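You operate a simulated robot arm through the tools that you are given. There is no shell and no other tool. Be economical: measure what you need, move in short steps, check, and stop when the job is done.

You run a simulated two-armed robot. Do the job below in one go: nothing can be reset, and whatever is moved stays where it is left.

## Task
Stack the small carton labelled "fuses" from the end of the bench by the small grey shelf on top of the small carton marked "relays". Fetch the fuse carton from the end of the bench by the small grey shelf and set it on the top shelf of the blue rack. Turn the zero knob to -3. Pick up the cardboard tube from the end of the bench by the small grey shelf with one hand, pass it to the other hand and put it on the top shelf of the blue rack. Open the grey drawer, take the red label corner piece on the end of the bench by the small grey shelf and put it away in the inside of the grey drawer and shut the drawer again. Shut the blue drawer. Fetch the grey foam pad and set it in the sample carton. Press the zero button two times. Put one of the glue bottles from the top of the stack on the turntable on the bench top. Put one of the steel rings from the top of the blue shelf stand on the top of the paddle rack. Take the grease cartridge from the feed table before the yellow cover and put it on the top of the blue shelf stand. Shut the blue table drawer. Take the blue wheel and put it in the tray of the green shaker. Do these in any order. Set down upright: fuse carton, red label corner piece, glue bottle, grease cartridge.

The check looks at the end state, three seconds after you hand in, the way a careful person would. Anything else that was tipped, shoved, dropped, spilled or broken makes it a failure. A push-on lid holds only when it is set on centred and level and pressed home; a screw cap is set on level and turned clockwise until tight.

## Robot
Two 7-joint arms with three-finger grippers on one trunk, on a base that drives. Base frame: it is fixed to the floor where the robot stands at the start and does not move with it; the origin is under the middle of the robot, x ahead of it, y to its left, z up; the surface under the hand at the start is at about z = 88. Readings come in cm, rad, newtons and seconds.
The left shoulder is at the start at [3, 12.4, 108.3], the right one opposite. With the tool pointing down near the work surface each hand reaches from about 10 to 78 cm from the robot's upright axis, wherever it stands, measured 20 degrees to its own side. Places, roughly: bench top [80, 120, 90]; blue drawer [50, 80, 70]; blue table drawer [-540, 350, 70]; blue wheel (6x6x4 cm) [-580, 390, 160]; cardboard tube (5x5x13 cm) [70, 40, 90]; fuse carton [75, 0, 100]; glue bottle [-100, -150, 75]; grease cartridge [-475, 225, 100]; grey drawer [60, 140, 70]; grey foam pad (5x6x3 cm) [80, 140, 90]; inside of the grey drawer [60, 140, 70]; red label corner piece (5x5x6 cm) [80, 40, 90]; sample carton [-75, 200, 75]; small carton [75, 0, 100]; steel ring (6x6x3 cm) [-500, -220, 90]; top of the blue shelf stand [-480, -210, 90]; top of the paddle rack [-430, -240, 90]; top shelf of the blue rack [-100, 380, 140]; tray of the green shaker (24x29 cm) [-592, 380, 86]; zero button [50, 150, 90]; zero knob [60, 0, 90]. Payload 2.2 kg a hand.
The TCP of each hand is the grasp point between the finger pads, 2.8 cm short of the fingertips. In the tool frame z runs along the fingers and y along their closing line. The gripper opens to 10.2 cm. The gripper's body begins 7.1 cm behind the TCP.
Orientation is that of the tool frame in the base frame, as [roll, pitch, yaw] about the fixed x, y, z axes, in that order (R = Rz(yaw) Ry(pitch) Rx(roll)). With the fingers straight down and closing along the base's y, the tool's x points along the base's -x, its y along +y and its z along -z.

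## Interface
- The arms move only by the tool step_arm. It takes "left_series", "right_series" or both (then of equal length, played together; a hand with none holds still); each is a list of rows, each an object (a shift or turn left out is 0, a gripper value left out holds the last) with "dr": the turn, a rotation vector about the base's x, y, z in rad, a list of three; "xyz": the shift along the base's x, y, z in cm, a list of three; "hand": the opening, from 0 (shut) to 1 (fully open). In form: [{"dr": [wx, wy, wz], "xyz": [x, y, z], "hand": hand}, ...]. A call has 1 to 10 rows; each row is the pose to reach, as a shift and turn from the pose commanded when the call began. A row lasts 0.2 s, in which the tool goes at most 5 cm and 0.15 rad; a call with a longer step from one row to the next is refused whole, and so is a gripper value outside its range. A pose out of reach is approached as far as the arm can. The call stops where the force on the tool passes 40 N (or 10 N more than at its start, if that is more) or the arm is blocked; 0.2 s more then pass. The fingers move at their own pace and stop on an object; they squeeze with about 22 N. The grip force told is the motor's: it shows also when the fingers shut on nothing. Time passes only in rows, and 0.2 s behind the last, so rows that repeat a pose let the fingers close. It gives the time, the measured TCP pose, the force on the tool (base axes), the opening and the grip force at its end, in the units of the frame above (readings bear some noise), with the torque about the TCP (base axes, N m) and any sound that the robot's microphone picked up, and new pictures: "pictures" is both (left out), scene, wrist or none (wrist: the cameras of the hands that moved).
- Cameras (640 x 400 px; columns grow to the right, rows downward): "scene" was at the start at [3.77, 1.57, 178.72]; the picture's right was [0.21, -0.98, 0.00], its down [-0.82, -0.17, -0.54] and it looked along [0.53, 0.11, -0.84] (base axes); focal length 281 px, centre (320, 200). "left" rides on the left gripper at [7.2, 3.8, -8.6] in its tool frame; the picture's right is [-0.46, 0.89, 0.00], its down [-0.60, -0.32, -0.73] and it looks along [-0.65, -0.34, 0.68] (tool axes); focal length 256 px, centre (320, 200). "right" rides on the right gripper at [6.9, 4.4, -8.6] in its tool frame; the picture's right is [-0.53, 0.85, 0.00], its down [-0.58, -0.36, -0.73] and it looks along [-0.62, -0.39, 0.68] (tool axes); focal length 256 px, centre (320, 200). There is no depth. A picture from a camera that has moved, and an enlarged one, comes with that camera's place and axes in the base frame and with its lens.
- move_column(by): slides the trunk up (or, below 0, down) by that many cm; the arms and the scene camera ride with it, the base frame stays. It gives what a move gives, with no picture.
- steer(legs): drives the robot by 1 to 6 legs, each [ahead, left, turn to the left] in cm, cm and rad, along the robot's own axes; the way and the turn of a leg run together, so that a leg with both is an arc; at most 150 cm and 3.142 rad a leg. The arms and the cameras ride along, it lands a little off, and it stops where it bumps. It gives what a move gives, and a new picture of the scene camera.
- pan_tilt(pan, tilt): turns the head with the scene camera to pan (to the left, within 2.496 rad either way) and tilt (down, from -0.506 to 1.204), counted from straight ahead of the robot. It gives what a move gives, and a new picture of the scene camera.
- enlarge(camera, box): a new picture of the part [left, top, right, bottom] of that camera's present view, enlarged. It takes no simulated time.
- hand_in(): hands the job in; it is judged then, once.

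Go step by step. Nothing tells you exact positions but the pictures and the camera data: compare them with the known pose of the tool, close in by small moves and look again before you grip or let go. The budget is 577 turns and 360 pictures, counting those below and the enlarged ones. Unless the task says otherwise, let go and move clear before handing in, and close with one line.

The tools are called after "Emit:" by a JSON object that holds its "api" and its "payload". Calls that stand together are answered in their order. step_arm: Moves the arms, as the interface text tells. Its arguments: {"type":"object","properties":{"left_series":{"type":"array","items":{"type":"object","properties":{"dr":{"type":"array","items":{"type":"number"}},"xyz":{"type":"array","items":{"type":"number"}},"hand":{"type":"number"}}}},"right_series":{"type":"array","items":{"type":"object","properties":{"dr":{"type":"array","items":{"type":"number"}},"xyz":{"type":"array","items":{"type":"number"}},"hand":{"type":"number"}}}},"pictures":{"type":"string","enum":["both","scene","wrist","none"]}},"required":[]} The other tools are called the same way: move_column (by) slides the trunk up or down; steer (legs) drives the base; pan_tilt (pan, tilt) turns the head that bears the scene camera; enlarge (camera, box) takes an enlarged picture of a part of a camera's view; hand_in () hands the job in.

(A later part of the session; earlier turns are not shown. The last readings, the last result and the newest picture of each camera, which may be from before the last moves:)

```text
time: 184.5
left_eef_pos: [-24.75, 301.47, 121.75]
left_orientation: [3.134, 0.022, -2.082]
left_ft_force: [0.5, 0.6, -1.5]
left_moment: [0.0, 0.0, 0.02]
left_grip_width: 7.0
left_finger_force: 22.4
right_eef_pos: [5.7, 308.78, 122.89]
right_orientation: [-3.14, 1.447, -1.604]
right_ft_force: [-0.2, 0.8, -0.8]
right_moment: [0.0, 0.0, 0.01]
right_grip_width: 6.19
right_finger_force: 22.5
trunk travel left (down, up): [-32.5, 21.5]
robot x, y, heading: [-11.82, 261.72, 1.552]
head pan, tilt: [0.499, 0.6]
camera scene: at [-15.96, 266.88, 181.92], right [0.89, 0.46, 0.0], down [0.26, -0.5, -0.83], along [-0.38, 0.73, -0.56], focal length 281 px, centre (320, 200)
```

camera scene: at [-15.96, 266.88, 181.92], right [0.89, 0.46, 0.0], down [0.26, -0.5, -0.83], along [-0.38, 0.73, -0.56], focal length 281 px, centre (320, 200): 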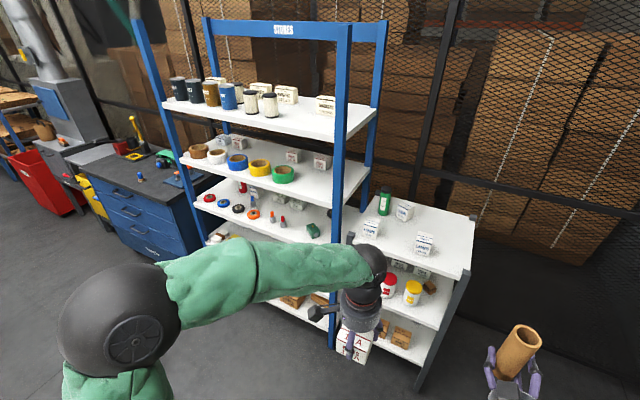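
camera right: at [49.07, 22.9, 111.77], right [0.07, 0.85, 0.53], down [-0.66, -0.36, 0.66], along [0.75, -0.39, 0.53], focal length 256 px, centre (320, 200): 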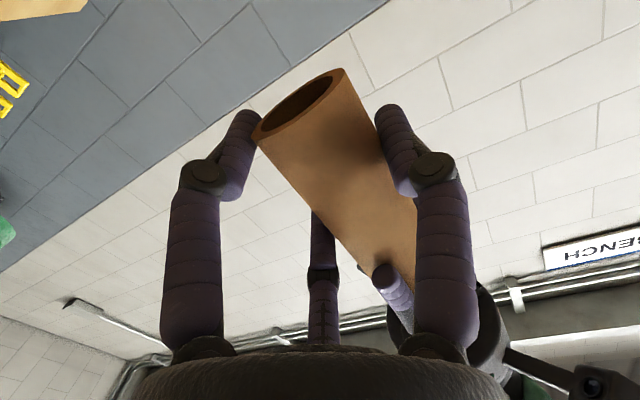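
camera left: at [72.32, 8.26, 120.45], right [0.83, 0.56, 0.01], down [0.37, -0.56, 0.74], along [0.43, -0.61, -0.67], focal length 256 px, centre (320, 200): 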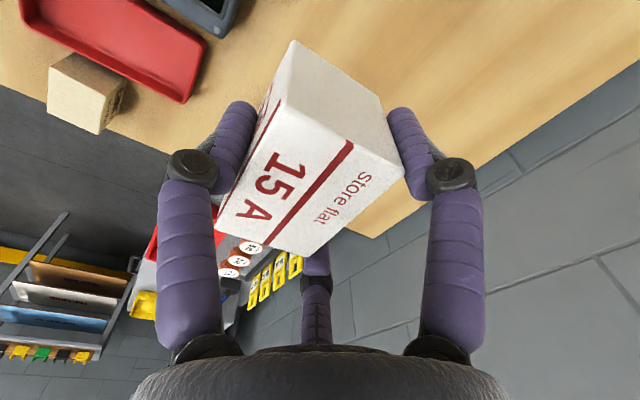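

The top shelf (z≈140) has its front edge near y=359 and free room at the front right (x −92…−60). I drive to stand in front of it.

Emit:
{"api": "steer", "payload": {"legs": [[28, 0, 0.018], [0, 60, 0]]}}

Emit:
{"api": "pan_tilt", "payload": {"pan": 0.0, "tilt": 0.6}}

Emit:
{"api": "move_column", "payload": {"by": 21}}

```text
time: 189.4
left_eef_pos: [-85.91, 328.64, 121.61]
left_orientation: [3.137, 0.021, -2.053]
left_ft_force: [-0.4, -0.3, -1.8]
left_moment: [0.01, 0.0, 0.03]
left_grip_width: 6.97
left_finger_force: 21.9
right_eef_pos: [-55.99, 336.72, 122.94]
right_orientation: [-3.136, 1.445, -1.569]
right_ft_force: [0.5, 0.3, -1.1]
right_moment: [0.0, -0.03, 0.0]
right_grip_width: 6.17
right_finger_force: 22.3
trunk travel left (down, up): [-32.5, 21.5]
robot x, y, heading: [-71.74, 289.61, 1.579]
head pan, tilt: [0.499, 0.6]
camera scene: at [-76.29, 294.26, 181.91], right [0.87, 0.49, 0.0], down [0.28, -0.49, -0.82], along [-0.4, 0.72, -0.57], focal length 281 px, centre (320, 200)
```

scene: 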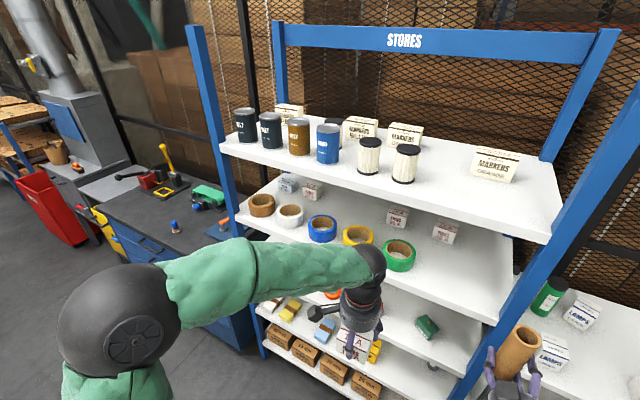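

```text
time: 190.4
left_eef_pos: [-86.04, 328.6, 121.73]
left_orientation: [3.135, 0.022, -2.052]
left_ft_force: [0.4, -0.2, -0.6]
left_moment: [0.0, -0.01, 0.02]
left_grip_width: 6.99
left_finger_force: 21.8
right_eef_pos: [-56.03, 336.67, 122.92]
right_orientation: [-3.14, 1.445, -1.572]
right_ft_force: [0.2, -0.9, -0.2]
right_moment: [-0.02, 0.02, -0.01]
right_grip_width: 6.2
right_finger_force: 21.6
trunk travel left (down, up): [-32.5, 21.5]
robot x, y, heading: [-72.29, 288.98, 1.585]
head pan, tilt: [0.0, 0.6]
camera scene: at [-72.02, 295.39, 181.92], right [1.0, 0.01, 0.0], down [0.01, -0.56, -0.82], along [-0.01, 0.82, -0.57], focal length 281 px, centre (320, 200)
```

scene: 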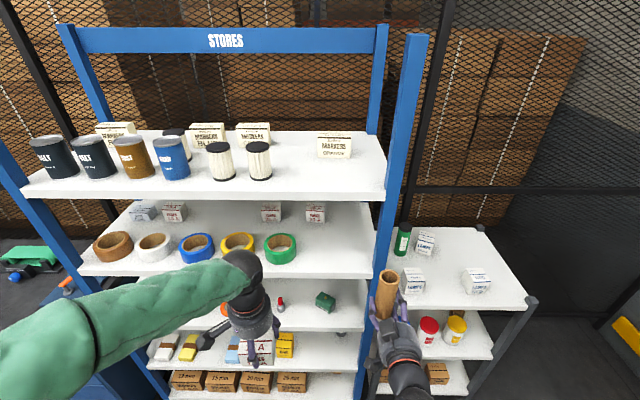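

```text
time: 192.6
left_eef_pos: [-86.06, 328.56, 142.7]
left_orientation: [3.136, 0.02, -2.054]
left_ft_force: [0.1, 0.3, -1.5]
left_moment: [-0.01, 0.0, -0.02]
left_grip_width: 7.0
left_finger_force: 21.6
right_eef_pos: [-55.97, 336.74, 143.85]
right_orientation: [-3.139, 1.444, -1.573]
right_ft_force: [0.2, -0.5, -1.0]
right_moment: [-0.03, -0.01, 0.02]
right_grip_width: 6.21
right_finger_force: 22.1
trunk travel left (down, up): [-53.5, 0.5]
robot x, y, heading: [-71.64, 289.47, 1.583]
head pan, tilt: [0.0, 0.6]
```

I'm in front of the rack with the column up. Free spot for the carton: about (−78, 366); for the tube: about (−63, 366). I raise both hands a bit and drive 14 cm closer.

Emit:
{"api": "step_arm", "payload": {"left_series": [{"xyz": [1, 0, 3]}, {"xyz": [3, 0, 6]}, {"xyz": [5, 0, 9]}], "right_series": [{"xyz": [0, 0, 3]}, {"xyz": [-1, 0, 6]}, {"xyz": [-2, 0, 9]}], "pictures": "none"}}

Emit:
{"api": "steer", "payload": {"legs": [[14, 0, 0]]}}

```text
time: 193.4
left_eef_pos: [-81.04, 328.46, 151.78]
left_orientation: [3.134, 0.019, -2.052]
left_ft_force: [0.3, 0.1, -1.1]
left_moment: [0.03, 0.01, 0.01]
left_grip_width: 6.99
left_finger_force: 21.8
right_eef_pos: [-57.85, 336.54, 152.77]
right_orientation: [3.136, 1.445, -1.58]
right_ft_force: [0.6, 0.3, -0.6]
right_moment: [0.0, 0.0, 0.03]
right_grip_width: 6.2
right_finger_force: 21.8
trunk travel left (down, up): [-53.5, 0.5]
robot x, y, heading: [-71.43, 289.39, 1.579]
head pan, tilt: [0.0, 0.6]
```

```text
time: 194.7
left_eef_pos: [-81.15, 342.35, 151.89]
left_orientation: [3.135, 0.023, -2.052]
left_ft_force: [-0.2, -0.5, -1.4]
left_moment: [0.01, 0.05, 0.0]
left_grip_width: 6.99
left_finger_force: 21.8
right_eef_pos: [-58.06, 350.37, 152.9]
right_orientation: [-3.142, 1.448, -1.577]
right_ft_force: [0.0, -0.9, -0.8]
right_moment: [0.04, 0.01, 0.02]
right_grip_width: 6.18
right_finger_force: 22.1
trunk travel left (down, up): [-53.5, 0.5]
robot x, y, heading: [-72.06, 303.22, 1.576]
head pan, tilt: [0.0, 0.6]
camera scene: at [-72.14, 309.02, 202.92], right [1.0, 0.01, 0.0], down [0.01, -0.56, -0.83], along [-0.01, 0.83, -0.56], focal length 281 px, centre (320, 200)
```

scene: 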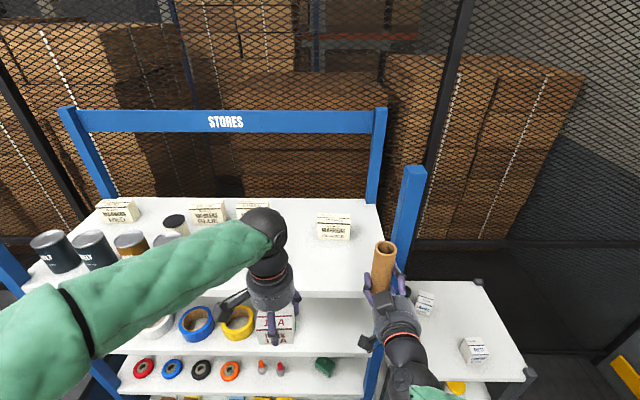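

The shelf level is confirmed at z≈140.1, with its front edge at y≈358. I move the left hand in over (−78.5, 366).

Emit:
{"api": "step_arm", "payload": {"left_series": [{"xyz": [0.5, 4.5, 0.5]}, {"xyz": [1, 9, 0.5]}, {"xyz": [1.5, 13.5, 0.5]}, {"xyz": [2, 18, 0.5]}, {"xyz": [2.6, 22.5, 0.5]}, {"xyz": [2.6, 23.6, 0]}, {"xyz": [2.6, 23.6, -3]}, {"xyz": [2.6, 23.6, -5.5]}], "pictures": "both"}}

```text
time: 196.5
left_eef_pos: [-78.34, 365.95, 146.8]
left_orientation: [3.132, 0.029, -2.052]
left_ft_force: [-1.0, 1.7, 19.0]
left_moment: [-0.69, 0.01, -0.02]
left_grip_width: 7.04
left_finger_force: 22.4
right_eef_pos: [-57.93, 350.34, 152.94]
right_orientation: [3.14, 1.448, -1.578]
right_ft_force: [-0.1, -1.1, -0.3]
right_moment: [0.0, 0.01, 0.03]
right_grip_width: 6.19
right_finger_force: 22.0
trunk travel left (down, up): [-53.5, 0.5]
robot x, y, heading: [-71.57, 303.32, 1.58]
head pan, tilt: [0.0, 0.6]
camera scene: at [-72.12, 309.04, 202.95], right [1.0, 0.01, 0.0], down [0.01, -0.56, -0.83], along [-0.01, 0.83, -0.56], focal length 281 px, centre (320, 200)
camera left: at [-85.16, 361.15, 154.99], right [-0.57, 0.82, 0.02], down [0.56, 0.37, 0.75], along [0.6, 0.44, -0.67], focal length 256 px, centre (320, 200)
```

scene: 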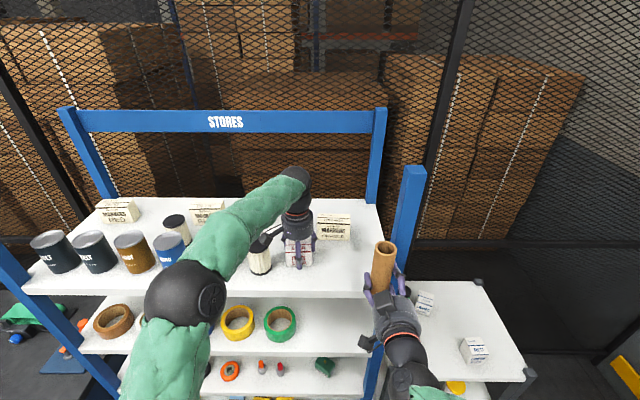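
left: 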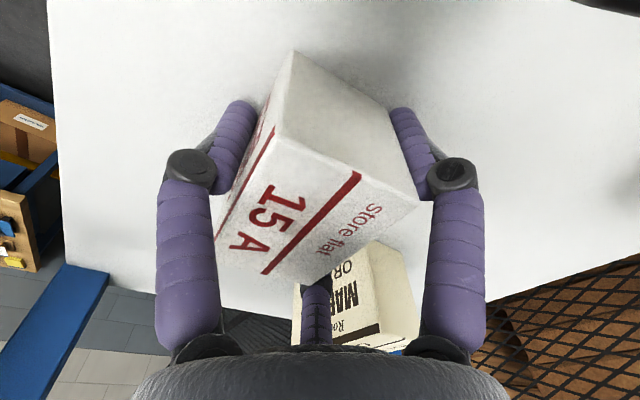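

The carton is on the shelf (19 N). I ease up slightly, open and lift.

Emit:
{"api": "step_arm", "payload": {"left_series": [{"xyz": [0, 0, 0.3]}, {"xyz": [0, 0, 0.3], "hand": 0.8}, {"xyz": [0, 0, 0.3], "hand": 0.85}, {"xyz": [0, 0, 0.3]}, {"xyz": [0, 0, 3]}, {"xyz": [0, 0, 7]}, {"xyz": [0, -4, 9]}, {"xyz": [0, -8, 10]}, {"xyz": [-2, -12, 10]}, {"xyz": [-4, -16, 10]}], "pictures": "scene"}}

Emit:
{"api": "enlarge", "payload": {"camera": "scene", "box": [220, 190, 420, 315]}}

```text
time: 198.7
left_eef_pos: [-82.78, 349.61, 156.46]
left_orientation: [3.135, 0.023, -2.053]
left_ft_force: [0.1, -1.3, 0.3]
left_moment: [0.09, -0.02, 0.0]
left_grip_width: 8.68
left_finger_force: 0.0
right_eef_pos: [-58.12, 350.27, 152.97]
right_orientation: [-3.134, 1.448, -1.567]
right_ft_force: [-0.1, 0.0, 0.5]
right_moment: [0.03, -0.02, -0.01]
right_grip_width: 6.2
right_finger_force: 22.2
trunk travel left (down, up): [-53.5, 0.5]
robot x, y, heading: [-72.08, 303.33, 1.581]
head pan, tilt: [0.0, 0.6]
camera scene: at [-72.34, 308.8, 202.93], right [1.0, 0.01, 0.0], down [0.01, -0.56, -0.83], along [-0.01, 0.83, -0.56], focal length 281 px, centre (320, 200)
```

scene: 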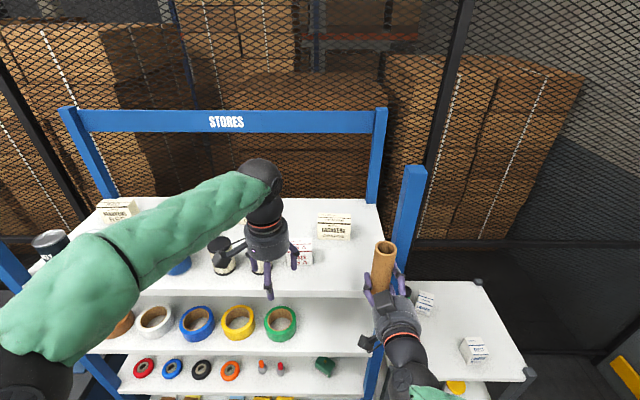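

```text
3.20 times, centred on (320, 252) of scene
camera zoom: at [-72.34, 308.8, 202.93], right [1.0, 0.01, 0.0], down [0.01, -0.56, -0.83], along [-0.01, 0.83, -0.56], focal length 899 px, centre (320, 32)
```

zoom: 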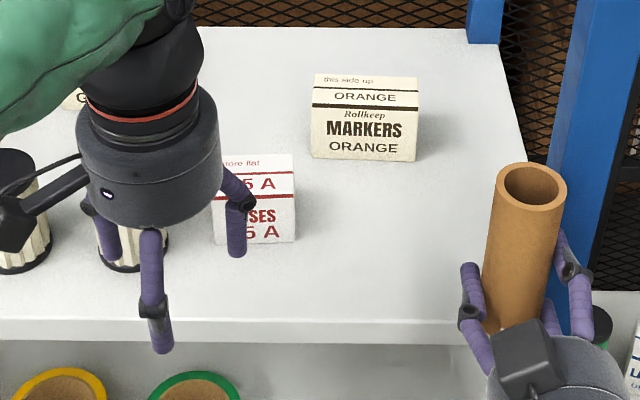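

The fuse carton stands well. The tube, though, is held so low that my lower finger would touch the shelf first. I'll back off and regrip it higher, with the left hand briefly steadying its top.

Emit:
{"api": "steer", "payload": {"legs": [[-14, 0, 0]]}}

Emit:
{"api": "step_arm", "payload": {"right_series": [{"xyz": [-2, 1, -2]}, {"xyz": [-4, 3, -4]}, {"xyz": [-6, 5, -6]}, {"xyz": [-8, 7, -8]}, {"xyz": [-10, 8, -10]}, {"xyz": [-12, 9, -12]}], "left_series": [{"xyz": [-1, 0, 2]}, {"xyz": [-2, 0, 4]}, {"xyz": [-3, 1, 6]}, {"xyz": [-3, 2, 8], "hand": 1}, {"xyz": [-3, 4, 9]}, {"xyz": [-3, 6, 9]}], "pictures": "both"}}

```text
time: 200.1
left_eef_pos: [-82.6, 335.95, 156.21]
left_orientation: [3.136, 0.019, -2.051]
left_ft_force: [-0.7, 1.4, -0.1]
left_moment: [0.01, -0.02, -0.01]
left_grip_width: 8.66
left_finger_force: 0.1
right_eef_pos: [-57.97, 336.51, 152.64]
right_orientation: [3.14, 1.443, -1.573]
right_ft_force: [0.4, -0.2, 0.4]
right_moment: [0.04, -0.01, -0.02]
right_grip_width: 6.19
right_finger_force: 21.9
trunk travel left (down, up): [-53.5, 0.5]
robot x, y, heading: [-71.83, 288.92, 1.58]
head pan, tilt: [0.0, 0.6]
camera scene: at [-71.95, 295.36, 202.91], right [1.0, 0.01, 0.0], down [0.01, -0.57, -0.82], along [-0.01, 0.82, -0.57], focal length 281 px, centre (320, 200)
```

scene: 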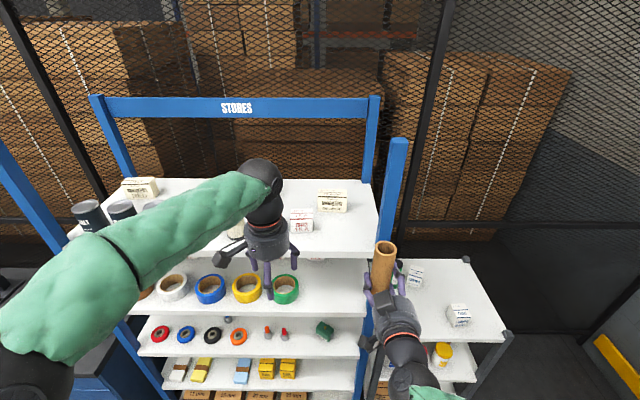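

```text
time: 201.5
left_eef_pos: [-85.76, 342.03, 165.31]
left_orientation: [3.137, 0.02, -2.052]
left_ft_force: [-0.9, -0.4, -0.3]
left_moment: [-0.02, -0.02, -0.04]
left_grip_width: 10.2
left_finger_force: 0.0
right_eef_pos: [-70.16, 345.64, 140.55]
right_orientation: [-3.14, 1.443, -1.572]
right_ft_force: [-1.1, 0.9, 0.9]
right_moment: [-0.04, -0.02, -0.01]
right_grip_width: 6.18
right_finger_force: 22.6
trunk travel left (down, up): [-53.5, 0.5]
robot x, y, heading: [-71.79, 289.15, 1.584]
head pan, tilt: [0.0, 0.6]
camera scene: at [-72.11, 295.4, 202.9], right [1.0, 0.01, 0.0], down [0.01, -0.57, -0.82], along [-0.01, 0.82, -0.57], focal length 281 px, centre (320, 200)
camera right: at [-74.49, 336.35, 134.8], right [-0.85, 0.07, 0.53], down [0.36, -0.65, 0.66], along [0.39, 0.75, 0.53], focal length 256 px, centre (320, 200)
camera left: at [-92.38, 337.25, 173.63], right [-0.57, 0.82, 0.01], down [0.56, 0.37, 0.74], along [0.6, 0.43, -0.67], focal length 256 px, centre (320, 200)
```

scene: 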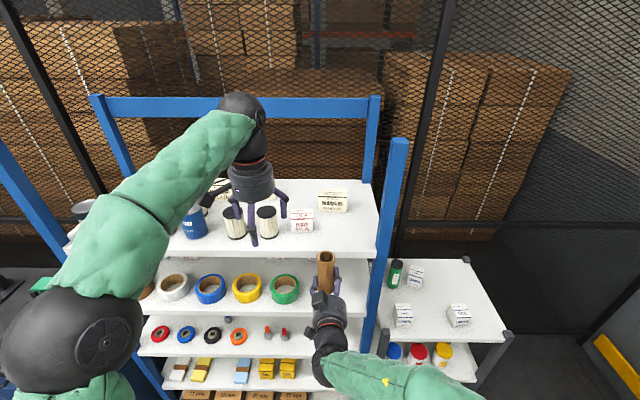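
right: 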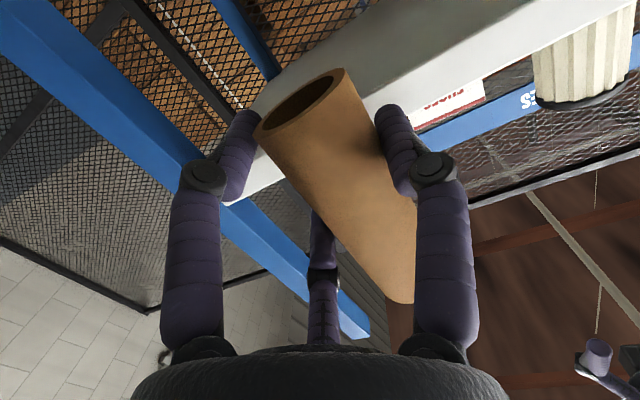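
left: 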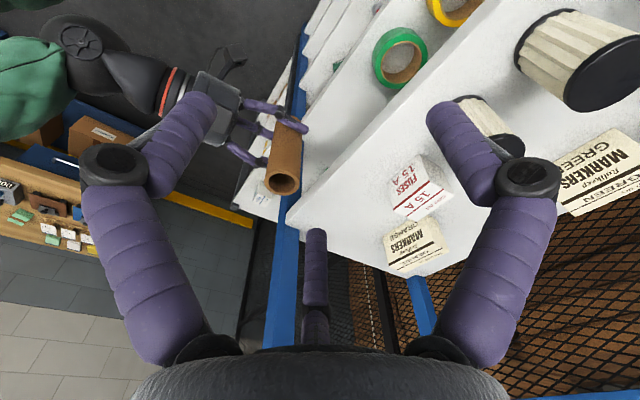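

Emit:
{"api": "step_arm", "payload": {"left_series": [{"xyz": [4.5, 1.4, 0]}, {"xyz": [9, 2.8, 0]}, {"xyz": [12, 3.8, -2]}, {"xyz": [14.7, 4.4, -5]}, {"xyz": [14.7, 4.4, -9]}, {"xyz": [14.7, 4.4, -13]}, {"xyz": [14.7, 4.4, -16.1]}], "pictures": "wrist"}}

```text
time: 203.1
left_eef_pos: [-70.77, 346.21, 149.11]
left_orientation: [3.136, 0.022, -2.055]
left_ft_force: [-1.0, 0.1, -0.2]
left_moment: [-0.04, -0.02, 0.01]
left_grip_width: 10.2
left_finger_force: 0.2
right_eef_pos: [-69.94, 345.56, 140.68]
right_orientation: [3.138, 1.447, -1.576]
right_ft_force: [-0.4, 0.3, -0.7]
right_moment: [0.03, -0.02, 0.01]
right_grip_width: 6.18
right_finger_force: 21.9
trunk travel left (down, up): [-53.5, 0.5]
robot x, y, heading: [-71.62, 289.18, 1.583]
head pan, tilt: [0.0, 0.6]
camera left: at [-77.49, 341.3, 157.51], right [-0.57, 0.82, 0.01], down [0.56, 0.37, 0.74], along [0.6, 0.43, -0.67], focal length 256 px, centre (320, 200)
```

left: 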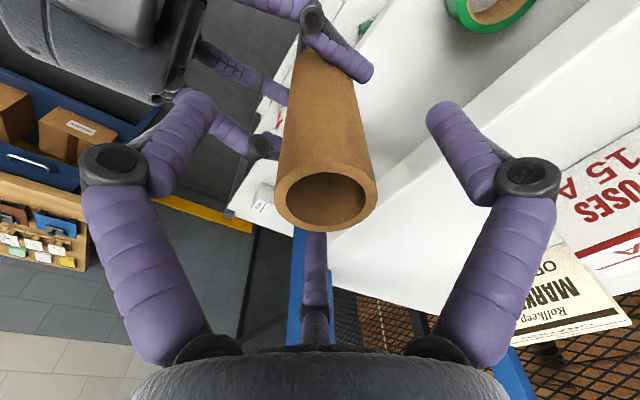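

Centred. Left closes; then the right loosens, rises 1.2 cm and regrips.

Emit:
{"api": "step_arm", "payload": {"left_series": [{"hand": 0.2}, {"hand": 0.2}, {"hand": 0.2}, {}, {}, {}, {}, {}, {}], "right_series": [{}, {}, {}, {"hand": 0.68}, {"hand": 0.68, "xyz": [0, 0, 0.6]}, {"xyz": [0, 0, 1.2]}, {"xyz": [0, 0, 1.2], "hand": 0.1}, {"xyz": [0, 0, 1.2], "hand": 0.1}, {"xyz": [0, 0, 1.2], "hand": 0.1}], "pictures": "wrist"}}

```text
time: 205.1
left_eef_pos: [-70.99, 346.04, 149.22]
left_orientation: [3.135, 0.022, -2.05]
left_ft_force: [-4.2, 4.1, 1.6]
left_moment: [0.15, 0.29, 0.02]
left_grip_width: 4.38
left_finger_force: 21.7
right_eef_pos: [-69.89, 345.47, 141.94]
right_orientation: [3.139, 1.445, -1.573]
right_ft_force: [4.6, -3.5, 0.4]
right_moment: [0.12, 0.1, -0.03]
right_grip_width: 6.2
right_finger_force: 21.6
trunk travel left (down, up): [-53.5, 0.5]
robot x, y, heading: [-71.85, 288.85, 1.584]
head pan, tilt: [0.0, 0.6]
camera right: at [-74.32, 336.06, 136.12], right [-0.84, 0.07, 0.53], down [0.36, -0.65, 0.66], along [0.39, 0.75, 0.53], focal length 256 px, centre (320, 200)
camera left: at [-77.59, 341.25, 157.58], right [-0.57, 0.82, 0.02], down [0.56, 0.37, 0.74], along [0.6, 0.43, -0.67], focal length 256 px, centre (320, 200)
```

right: 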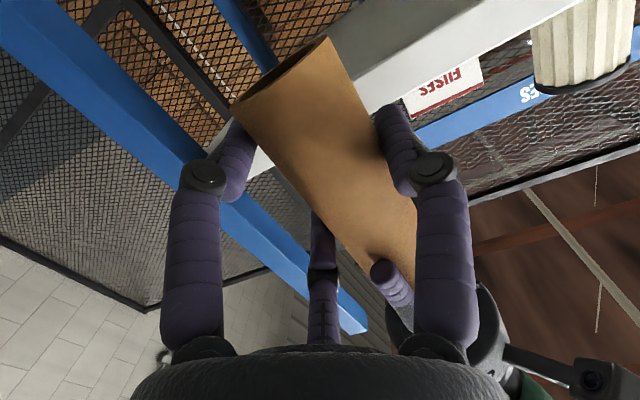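
left: 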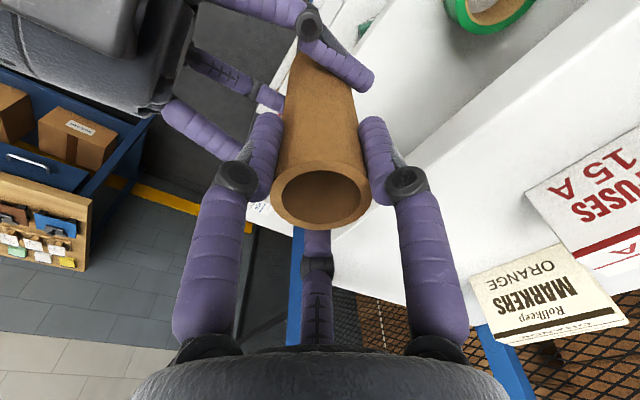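

Emit:
{"api": "step_arm", "payload": {"left_series": [{"hand": 0.7}, {"hand": 1}, {"hand": 1}, {"xyz": [0, 0, 3]}, {"xyz": [0, 0, 7]}, {"xyz": [-3, 0, 10]}, {"xyz": [-7, -1, 12]}, {"xyz": [-11, -2, 12]}, {"xyz": [-15, -3, 12]}, {"xyz": [-19, -5, 12]}], "pictures": "scene"}}

Emit:
{"api": "enlarge", "payload": {"camera": "right", "box": [0, 0, 640, 400]}}

```text
time: 207.3
left_eef_pos: [-89.97, 341.12, 161.46]
left_orientation: [3.137, 0.021, -2.053]
left_ft_force: [-0.6, 0.6, 0.3]
left_moment: [0.0, -0.02, -0.01]
left_grip_width: 10.19
left_finger_force: 0.1
right_eef_pos: [-70.04, 345.24, 142.02]
right_orientation: [-3.13, 1.447, -1.563]
right_ft_force: [0.7, 0.7, 0.2]
right_moment: [-0.01, -0.03, -0.02]
right_grip_width: 6.17
right_finger_force: 21.8
trunk travel left (down, up): [-53.5, 0.5]
robot x, y, heading: [-71.94, 288.91, 1.586]
head pan, tilt: [0.0, 0.6]
camera scene: at [-72.22, 294.82, 202.92], right [1.0, 0.01, 0.0], down [0.01, -0.56, -0.83], along [-0.01, 0.83, -0.56], focal length 281 px, centre (320, 200)
```

scene: 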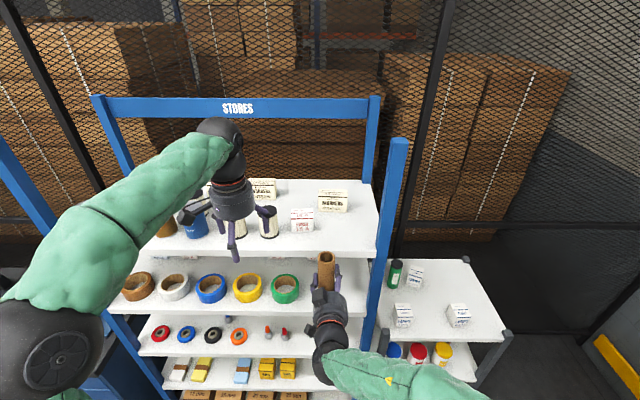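

```text
1.00 times, centred on (320, 200) of right (not enlarged: the box is as wide or as high as the picture)
camera zoom: at [-74.47, 335.89, 136.19], right [-0.85, 0.07, 0.53], down [0.36, -0.65, 0.66], along [0.39, 0.75, 0.53], focal length 256 px, centre (320, 200)
```

zoom: 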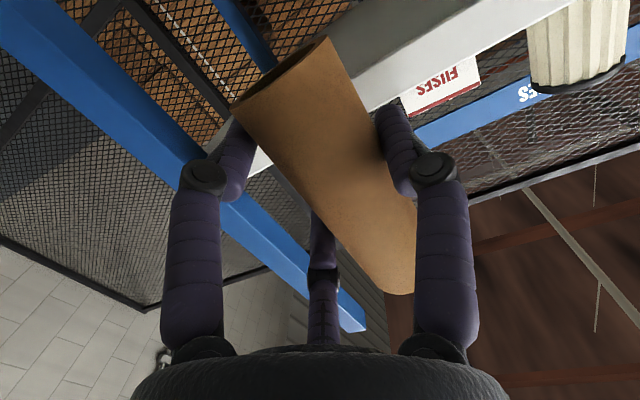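

Good grip. I raise the right hand, drive 14 cm in and place the tube.

Emit:
{"api": "step_arm", "payload": {"right_series": [{"xyz": [1, 0, 3]}, {"xyz": [2, 0, 6]}, {"xyz": [3, 0, 9]}, {"xyz": [4, 0, 11]}, {"xyz": [5.5, 0, 11]}], "left_series": [{"xyz": [0, -3, 0]}, {"xyz": [0, -6, 0]}, {"xyz": [0, -9, 0]}, {"xyz": [0, -9, 0]}, {"xyz": [0, -9, 0]}], "pictures": "none"}}

Emit:
{"api": "steer", "payload": {"legs": [[14, 0, -0.01]]}}

```text
time: 208.5
left_eef_pos: [-89.65, 332.25, 161.15]
left_orientation: [3.135, 0.02, -2.052]
left_ft_force: [-0.1, 0.2, 0.2]
left_moment: [0.01, 0.02, -0.03]
left_grip_width: 10.22
left_finger_force: 0.1
right_eef_pos: [-64.43, 345.36, 153.01]
right_orientation: [-3.139, 1.443, -1.571]
right_ft_force: [-0.1, 0.5, 0.7]
right_moment: [-0.02, -0.02, -0.02]
right_grip_width: 6.17
right_finger_force: 22.2
trunk travel left (down, up): [-53.5, 0.5]
robot x, y, heading: [-71.78, 289.34, 1.585]
head pan, tilt: [0.0, 0.6]
```

```text
time: 209.8
left_eef_pos: [-89.42, 346.01, 161.23]
left_orientation: [3.136, 0.023, -2.061]
left_ft_force: [-0.4, -0.1, -0.2]
left_moment: [0.05, -0.03, 0.01]
left_grip_width: 10.19
left_finger_force: 0.1
right_eef_pos: [-64.02, 358.93, 153.01]
right_orientation: [3.141, 1.447, -1.582]
right_ft_force: [-0.1, -0.4, -0.1]
right_moment: [-0.04, -0.01, 0.0]
right_grip_width: 6.16
right_finger_force: 22.4
trunk travel left (down, up): [-53.5, 0.5]
robot x, y, heading: [-72.13, 302.92, 1.575]
head pan, tilt: [0.0, 0.6]
camera scene: at [-72.05, 308.58, 202.93], right [1.0, 0.01, 0.0], down [0.0, -0.56, -0.83], along [0.0, 0.83, -0.56], focal length 281 px, centre (320, 200)
```

scene: 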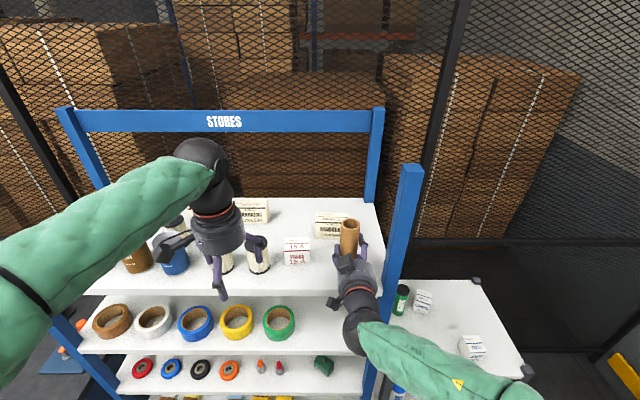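

Emit:
{"api": "step_arm", "payload": {"right_series": [{"xyz": [0.2, 3, 0]}, {"xyz": [0.4, 5.5, 0]}, {"xyz": [0.4, 5.5, -2]}, {"xyz": [0.4, 5.5, -3.5]}, {"xyz": [0.4, 5.5, -4.3]}, {"xyz": [0.4, 5.5, -4.9]}, {"xyz": [0.4, 5.5, -5.3]}], "pictures": "wrist"}}

Emit:
{"api": "enlarge", "payload": {"camera": "scene", "box": [270, 190, 430, 315]}}

```text
time: 210.7
left_eef_pos: [-89.46, 345.58, 161.34]
left_orientation: [3.131, 0.024, -2.059]
left_ft_force: [0.6, 0.3, -0.1]
left_moment: [0.01, -0.01, -0.02]
left_grip_width: 10.22
left_finger_force: 0.1
right_eef_pos: [-63.44, 364.37, 152.43]
right_orientation: [2.982, 1.474, -1.745]
right_ft_force: [-2.5, -24.4, 12.6]
right_moment: [-3.37, 0.92, 0.84]
right_grip_width: 6.18
right_finger_force: 21.7
trunk travel left (down, up): [-53.5, 0.5]
robot x, y, heading: [-72.22, 302.56, 1.579]
head pan, tilt: [0.0, 0.6]
stopped in row 4 (right hand): the force on the tool passed its limit at 51 N (the readings are from after the stop); the commanded pose is now the measured one
camera right: at [-68.12, 355.16, 146.31], right [-0.84, 0.06, 0.54], down [0.36, -0.68, 0.64], along [0.41, 0.73, 0.55], focal length 256 px, centre (320, 200)
```

right: 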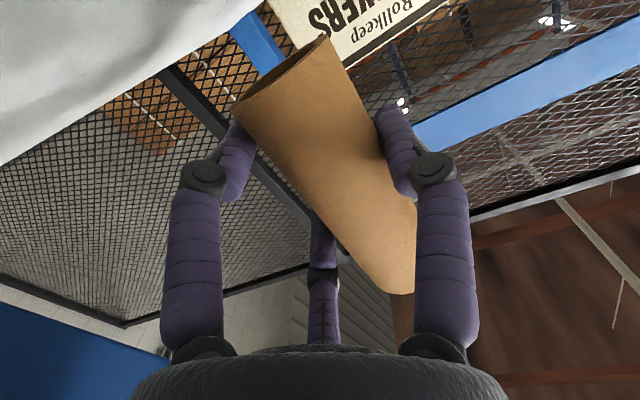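

```text
3.20 times, centred on (350, 252) of scene
camera zoom: at [-71.96, 308.0, 202.94], right [1.0, 0.01, 0.0], down [0.0, -0.56, -0.83], along [0.0, 0.83, -0.56], focal length 899 px, centre (224, 32)
```

zoom: 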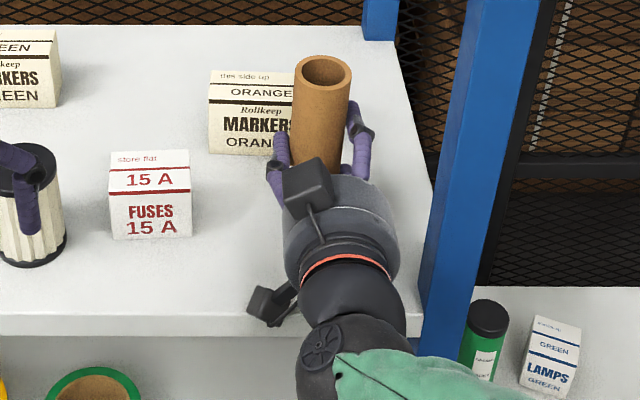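

My hand camera is catching the shelf's front edge. I back off 2 cm in y, re-level, and lower nearer the front edge (tube still fully on the shelf).

Emit:
{"api": "step_arm", "payload": {"right_series": [{"xyz": [0, -1, 0.5], "dr": [-0.015, 0, 0]}, {"xyz": [0, -2, 0.5], "dr": [-0.03, 0, 0]}, {"xyz": [0, -2.2, 0.5], "dr": [-0.03, 0, 0]}, {"xyz": [0, -2.2, -1], "dr": [-0.03, 0, 0]}, {"xyz": [0, -2.2, -2.5], "dr": [-0.03, 0, 0]}, {"xyz": [0, -2.2, -3.5], "dr": [-0.03, 0, 0]}], "pictures": "none"}}

Emit:
{"api": "enlarge", "payload": {"camera": "scene", "box": [270, 190, 430, 315]}}

```text
time: 212.1
left_eef_pos: [-89.69, 346.13, 161.2]
left_orientation: [3.136, 0.021, -2.058]
left_ft_force: [-0.2, 0.1, -1.0]
left_moment: [0.0, 0.02, -0.03]
left_grip_width: 10.21
left_finger_force: 0.0
right_eef_pos: [-63.43, 362.78, 148.88]
right_orientation: [3.053, 1.444, -1.676]
right_ft_force: [0.2, 1.7, 4.3]
right_moment: [0.07, 0.01, 0.01]
right_grip_width: 6.16
right_finger_force: 22.1
trunk travel left (down, up): [-53.5, 0.5]
robot x, y, heading: [-71.77, 303.08, 1.575]
head pan, tilt: [0.0, 0.6]
```

```text
3.20 times, centred on (350, 252) of scene
camera zoom: at [-72.08, 308.8, 202.92], right [1.0, 0.01, 0.0], down [0.0, -0.57, -0.82], along [0.0, 0.82, -0.57], focal length 899 px, centre (224, 32)
```

zoom: 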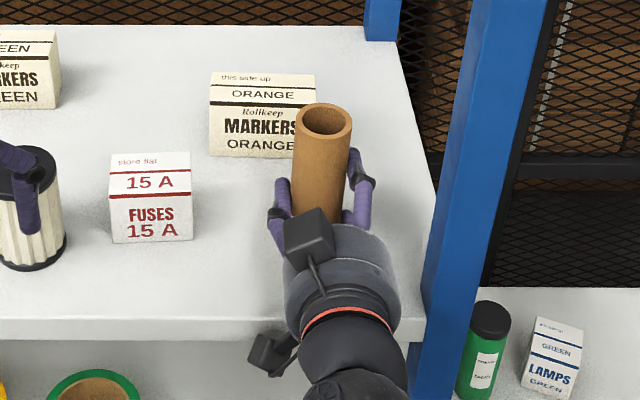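

Emit:
{"api": "step_arm", "payload": {"right_series": [{"xyz": [0, 0, -0.3]}, {"xyz": [0, 0, -0.6]}, {"xyz": [0, 0, -0.9]}, {"xyz": [0, 0, -1.1]}], "pictures": "wrist"}}

```text
time: 213.1
left_eef_pos: [-89.72, 345.84, 161.31]
left_orientation: [3.133, 0.022, -2.059]
left_ft_force: [0.6, 0.3, 0.4]
left_moment: [0.0, 0.01, 0.0]
left_grip_width: 10.2
left_finger_force: 0.0
right_eef_pos: [-63.43, 362.68, 148.19]
right_orientation: [3.037, 1.455, -1.698]
right_ft_force: [-2.4, 2.6, 34.7]
right_moment: [0.32, -0.22, -0.05]
right_grip_width: 6.18
right_finger_force: 21.8
trunk travel left (down, up): [-53.5, 0.5]
robot x, y, heading: [-71.71, 302.64, 1.575]
head pan, tilt: [0.0, 0.6]
camera right: at [-68.1, 353.46, 142.39], right [-0.84, 0.08, 0.54], down [0.36, -0.67, 0.65], along [0.41, 0.74, 0.53], focal length 256 px, centre (320, 200)
```

right: 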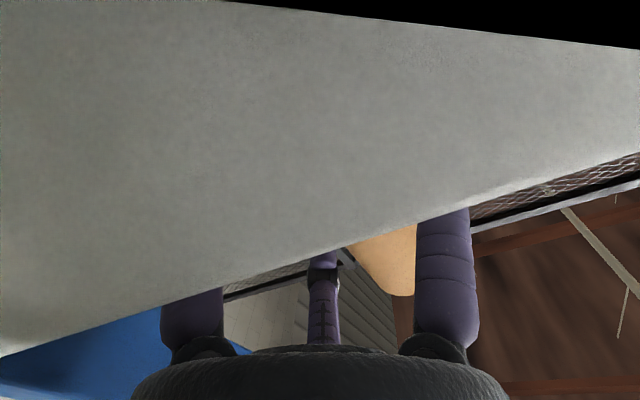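

The tube is down on the shelf. I relax, open while rising slightly, and back straight out.

Emit:
{"api": "step_arm", "payload": {"right_series": [{"xyz": [0, 0, 0.3]}, {"xyz": [0, 0, 0.3], "hand": 0.66}, {"xyz": [0, 0, 0.6], "hand": 0.7}, {"xyz": [0, 0, 0.9], "hand": 0.77}, {"xyz": [0, 0, 0.9], "hand": 0.77}], "pictures": "scene"}}

Emit:
{"api": "enlarge", "payload": {"camera": "scene", "box": [270, 190, 430, 315]}}

```text
time: 214.3
left_eef_pos: [-89.58, 346.11, 161.24]
left_orientation: [3.138, 0.022, -2.06]
left_ft_force: [0.3, 0.1, -0.4]
left_moment: [0.01, -0.03, 0.0]
left_grip_width: 10.2
left_finger_force: 0.0
right_eef_pos: [-63.52, 362.78, 148.32]
right_orientation: [3.058, 1.443, -1.672]
right_ft_force: [-0.5, 6.3, 17.8]
right_moment: [0.01, -0.39, 0.12]
right_grip_width: 6.66
right_finger_force: 0.0
trunk travel left (down, up): [-53.5, 0.5]
robot x, y, heading: [-72.05, 302.53, 1.577]
head pan, tilt: [0.0, 0.6]
camera scene: at [-72.09, 308.76, 202.92], right [1.0, 0.01, 0.0], down [0.0, -0.56, -0.83], along [0.0, 0.83, -0.56], focal length 281 px, centre (320, 200)
```

scene: 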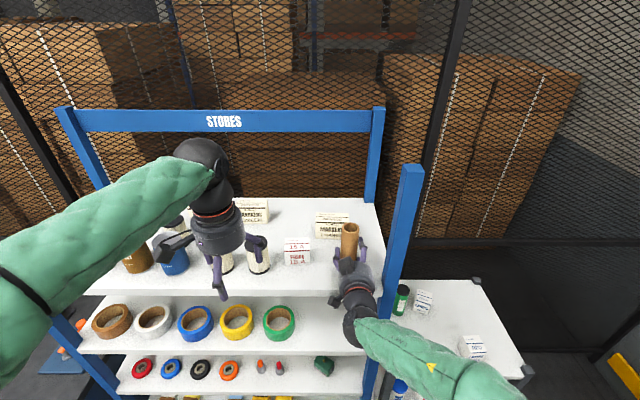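

```text
3.20 times, centred on (350, 252) of scene
camera zoom: at [-72.09, 308.76, 202.92], right [1.0, 0.01, 0.0], down [0.0, -0.56, -0.83], along [0.0, 0.83, -0.56], focal length 899 px, centre (224, 32)
```

zoom: 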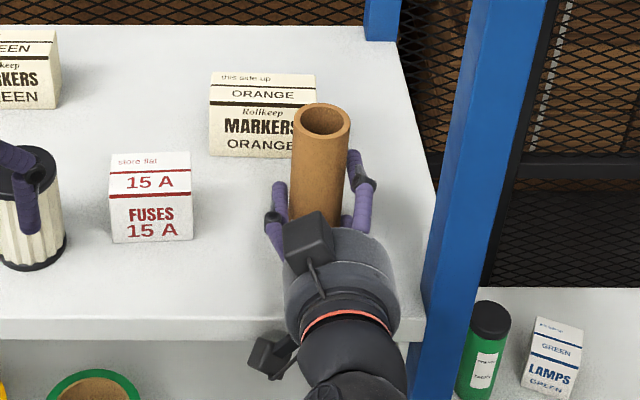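

Emit:
{"api": "step_arm", "payload": {"right_series": [{"xyz": [0, 0, 0.6], "hand": 0.8}, {"xyz": [0, 0, 1.2], "hand": 0.8}, {"xyz": [0, 0, 1.2], "hand": 0.8}, {"xyz": [0, 0, 1.2], "hand": 0.8}], "pictures": "none"}}

Emit:
{"api": "enlarge", "payload": {"camera": "scene", "box": [270, 190, 430, 315]}}

```text
time: 215.3
left_eef_pos: [-89.44, 346.24, 161.11]
left_orientation: [3.135, 0.022, -2.059]
left_ft_force: [0.7, -0.2, -0.2]
left_moment: [0.05, 0.01, 0.0]
left_grip_width: 10.19
left_finger_force: 0.0
right_eef_pos: [-63.49, 362.58, 149.28]
right_orientation: [3.06, 1.44, -1.671]
right_ft_force: [-0.1, 0.1, 0.2]
right_moment: [0.02, 0.02, 0.0]
right_grip_width: 8.15
right_finger_force: 0.1
trunk travel left (down, up): [-53.5, 0.5]
robot x, y, heading: [-71.77, 302.98, 1.572]
head pan, tilt: [0.0, 0.6]
```

```text
3.20 times, centred on (350, 252) of scene
camera zoom: at [-72.04, 308.8, 202.91], right [1.0, 0.01, 0.0], down [0.0, -0.57, -0.82], along [0.0, 0.82, -0.57], focal length 899 px, centre (224, 32)
```

zoom: 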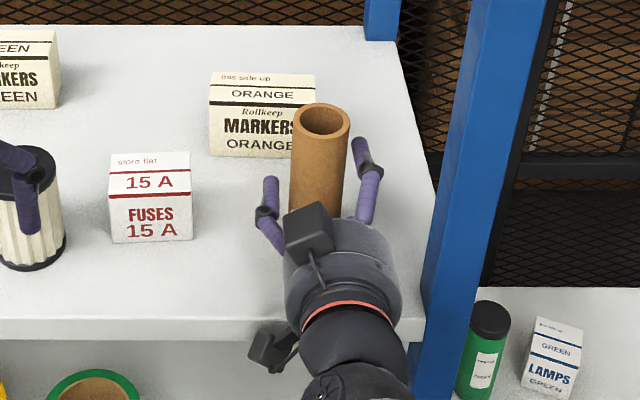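

The tube stands free. Backing the right hand straight out.

Emit:
{"api": "step_arm", "payload": {"right_series": [{"xyz": [0, -1.5, 0]}, {"xyz": [0, -3.5, 0]}, {"xyz": [0, -6, 0]}, {"xyz": [0, -9, 0]}, {"xyz": [0, -12, 0]}], "pictures": "scene"}}

Emit:
{"api": "enlarge", "payload": {"camera": "scene", "box": [220, 190, 420, 315]}}

```text
time: 216.5
left_eef_pos: [-89.53, 345.93, 161.29]
left_orientation: [3.136, 0.021, -2.06]
left_ft_force: [0.7, -0.7, 0.3]
left_moment: [0.01, 0.01, -0.01]
left_grip_width: 10.19
left_finger_force: 0.0
right_eef_pos: [-63.27, 350.6, 149.51]
right_orientation: [3.05, 1.443, -1.679]
right_ft_force: [-0.4, -0.1, 0.0]
right_moment: [0.0, -0.04, 0.01]
right_grip_width: 8.15
right_finger_force: 0.0
trunk travel left (down, up): [-53.5, 0.5]
robot x, y, heading: [-71.94, 302.99, 1.574]
head pan, tilt: [0.0, 0.6]
camera scene: at [-72.0, 308.64, 202.92], right [1.0, 0.01, 0.0], down [0.0, -0.56, -0.83], along [0.0, 0.83, -0.56], focal length 281 px, centre (320, 200)
```

scene: 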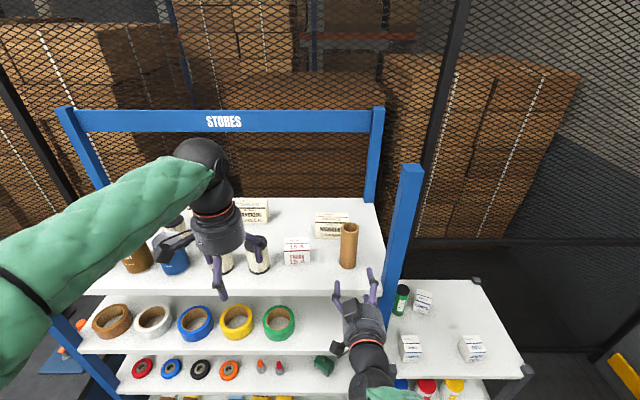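

```text
3.20 times, centred on (320, 252) of scene
camera zoom: at [-72.0, 308.64, 202.92], right [1.0, 0.01, 0.0], down [0.0, -0.56, -0.83], along [0.0, 0.83, -0.56], focal length 899 px, centre (320, 32)
```

zoom: 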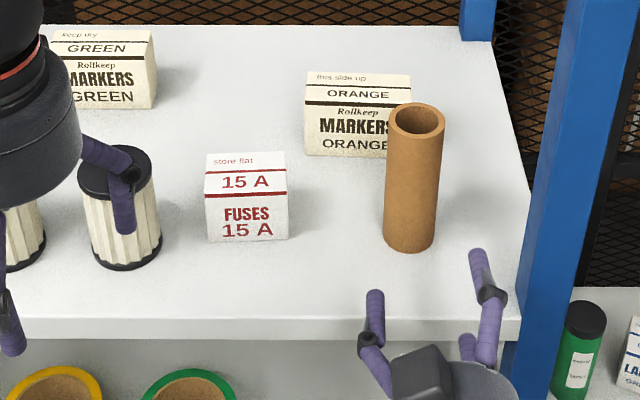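

Tube and fuse carton both stand on the top shelf. I back away, then bring the right hand upright and lower the column.

Emit:
{"api": "steer", "payload": {"legs": [[-16, 0, 0]]}}

Emit:
{"api": "step_arm", "payload": {"right_series": [{"dr": [-0.145, 0, 0], "xyz": [1, -1, 0]}, {"dr": [-0.29, 0, 0], "xyz": [2, -2, 0]}, {"dr": [-0.435, 0, 0], "xyz": [3, -3, 0]}, {"dr": [-0.58, 0, 0], "xyz": [4, -4, 0]}, {"dr": [-0.725, 0, 0], "xyz": [5, -5, 0]}, {"dr": [-0.87, 0, 0], "xyz": [5, -6, 0]}, {"dr": [-1.015, 0, 0], "xyz": [5, -7, 0]}, {"dr": [-1.16, 0, 0], "xyz": [5, -7, 0]}, {"dr": [-1.305, 0, 0], "xyz": [5, -7, 0]}, {"dr": [-1.443, 0, 0], "xyz": [5, -7, 0]}], "pictures": "none"}}

Emit:
{"api": "move_column", "payload": {"by": -21}}

```text
time: 217.9
left_eef_pos: [-89.34, 330.64, 161.06]
left_orientation: [3.138, 0.021, -2.063]
left_ft_force: [0.4, 0.5, -0.2]
left_moment: [-0.05, 0.02, 0.0]
left_grip_width: 10.22
left_finger_force: 0.1
right_eef_pos: [-63.23, 334.92, 149.3]
right_orientation: [3.057, 1.439, -1.673]
right_ft_force: [-0.2, 0.8, 0.0]
right_moment: [-0.01, 0.01, 0.01]
right_grip_width: 8.18
right_finger_force: 0.0
trunk travel left (down, up): [-53.5, 0.5]
robot x, y, heading: [-71.82, 287.15, 1.576]
head pan, tilt: [0.0, 0.6]
camera scene: at [-71.97, 293.28, 202.91], right [1.0, 0.0, 0.0], down [0.0, -0.57, -0.82], along [0.0, 0.82, -0.57], focal length 281 px, centre (320, 200)
```

scene: 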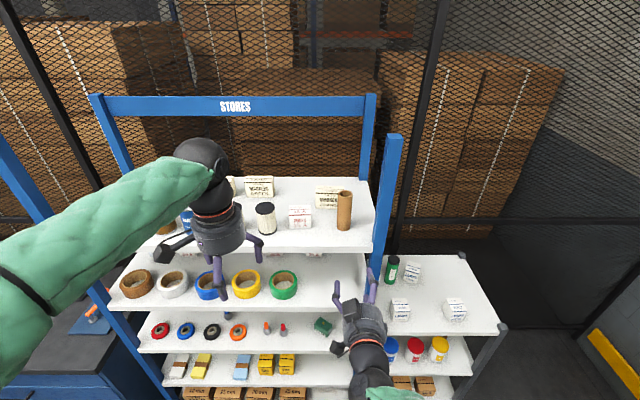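

```text
time: 220.2
left_eef_pos: [-89.39, 330.53, 161.21]
left_orientation: [3.136, 0.018, -2.061]
left_ft_force: [-0.6, -0.4, -0.6]
left_moment: [-0.03, 0.01, 0.0]
left_grip_width: 10.2
left_finger_force: 0.1
right_eef_pos: [-58.18, 327.87, 149.26]
right_orientation: [-3.122, -0.004, -1.583]
right_ft_force: [0.7, 0.4, -0.5]
right_moment: [-0.05, -0.01, -0.03]
right_grip_width: 8.16
right_finger_force: 0.0
trunk travel left (down, up): [-53.5, 0.5]
robot x, y, heading: [-71.66, 287.53, 1.573]
head pan, tilt: [0.0, 0.6]
```

```text
time: 222.4
left_eef_pos: [-89.36, 330.34, 140.23]
left_orientation: [3.134, 0.018, -2.062]
left_ft_force: [-0.7, 1.0, 0.8]
left_moment: [-0.02, -0.03, 0.01]
left_grip_width: 10.21
left_finger_force: 0.0
right_eef_pos: [-58.19, 327.73, 128.27]
right_orientation: [-3.124, -0.002, -1.586]
right_ft_force: [-0.6, -0.9, 0.4]
right_moment: [0.01, 0.0, -0.02]
right_grip_width: 8.14
right_finger_force: 0.0
trunk travel left (down, up): [-32.5, 21.5]
robot x, y, heading: [-71.96, 286.98, 1.568]
head pan, tilt: [0.0, 0.6]
```

Next, the far side. I turn to face −x and look down the aisle.

Emit:
{"api": "steer", "payload": {"legs": [[0, 0, 1.57]]}}

Emit:
{"api": "pan_tilt", "payload": {"pan": 0.0, "tilt": 0.3}}

```text
time: 226.6
left_eef_pos: [-115.1, 269.35, 140.14]
left_orientation: [3.136, 0.021, -0.486]
left_ft_force: [-0.2, 0.1, 0.2]
left_moment: [-0.04, 0.0, 0.0]
left_grip_width: 10.19
left_finger_force: 0.1
right_eef_pos: [-112.64, 300.42, 128.24]
right_orientation: [-3.123, -0.001, -0.008]
right_ft_force: [-1.1, -0.3, -0.2]
right_moment: [-0.04, -0.01, 0.02]
right_grip_width: 8.16
right_finger_force: 0.1
trunk travel left (down, up): [-32.5, 21.5]
robot x, y, heading: [-72.14, 286.88, -3.137]
head pan, tilt: [0.0, 0.6]
camera scene: at [-77.81, 287.08, 181.92], right [-0.01, 1.0, 0.0], down [0.57, 0.0, -0.82], along [-0.82, -0.01, -0.57], focal length 281 px, centre (320, 200)
```

scene: 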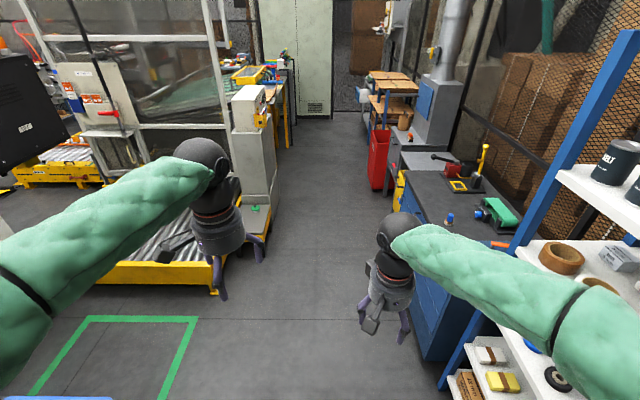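

```text
time: 227.4
left_eef_pos: [-115.04, 269.34, 140.17]
left_orientation: [3.133, 0.021, -0.486]
left_ft_force: [-0.1, 0.3, 0.4]
left_moment: [0.0, -0.02, 0.03]
left_grip_width: 10.21
left_finger_force: 0.0
right_eef_pos: [-112.76, 300.44, 128.35]
right_orientation: [-3.121, 0.001, -0.009]
right_ft_force: [0.0, -1.0, 0.3]
right_moment: [0.03, -0.02, 0.01]
right_grip_width: 8.19
right_finger_force: 0.0
trunk travel left (down, up): [-32.5, 21.5]
robot x, y, heading: [-71.51, 286.97, -3.137]
head pan, tilt: [0.0, 0.3]
camera scene: at [-78.31, 287.09, 184.66], right [-0.01, 1.0, 0.0], down [0.3, 0.0, -0.95], along [-0.95, -0.01, -0.3], focal length 281 px, centre (320, 200)
```

scene: 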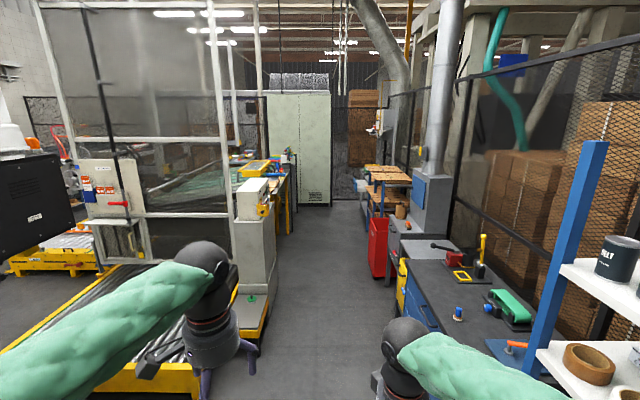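

The aisle is clear, about 90 cm wide around y≈287. I drive along it in stages.

Emit:
{"api": "steer", "payload": {"legs": [[120, -4, 0]]}}

```text
time: 233.7
left_eef_pos: [-238.62, 270.22, 140.19]
left_orientation: [3.134, 0.021, -0.466]
left_ft_force: [0.3, -0.8, -0.5]
left_moment: [0.01, -0.03, -0.04]
left_grip_width: 10.19
left_finger_force: 0.0
right_eef_pos: [-236.87, 301.43, 128.3]
right_orientation: [-3.122, -0.001, 0.01]
right_ft_force: [-0.1, -0.4, 0.1]
right_moment: [0.01, 0.01, 0.0]
right_grip_width: 8.16
right_finger_force: 0.0
trunk travel left (down, up): [-32.5, 21.5]
robot x, y, heading: [-195.91, 288.9, -3.113]
head pan, tilt: [0.0, 0.3]
camera scene: at [-202.22, 288.79, 184.66], right [-0.03, 1.0, 0.0], down [0.3, 0.01, -0.96], along [-0.95, -0.03, -0.3], focal length 281 px, centre (320, 200)
```

scene: 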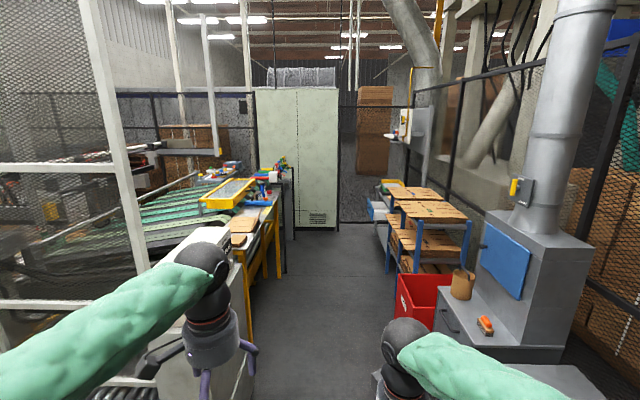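

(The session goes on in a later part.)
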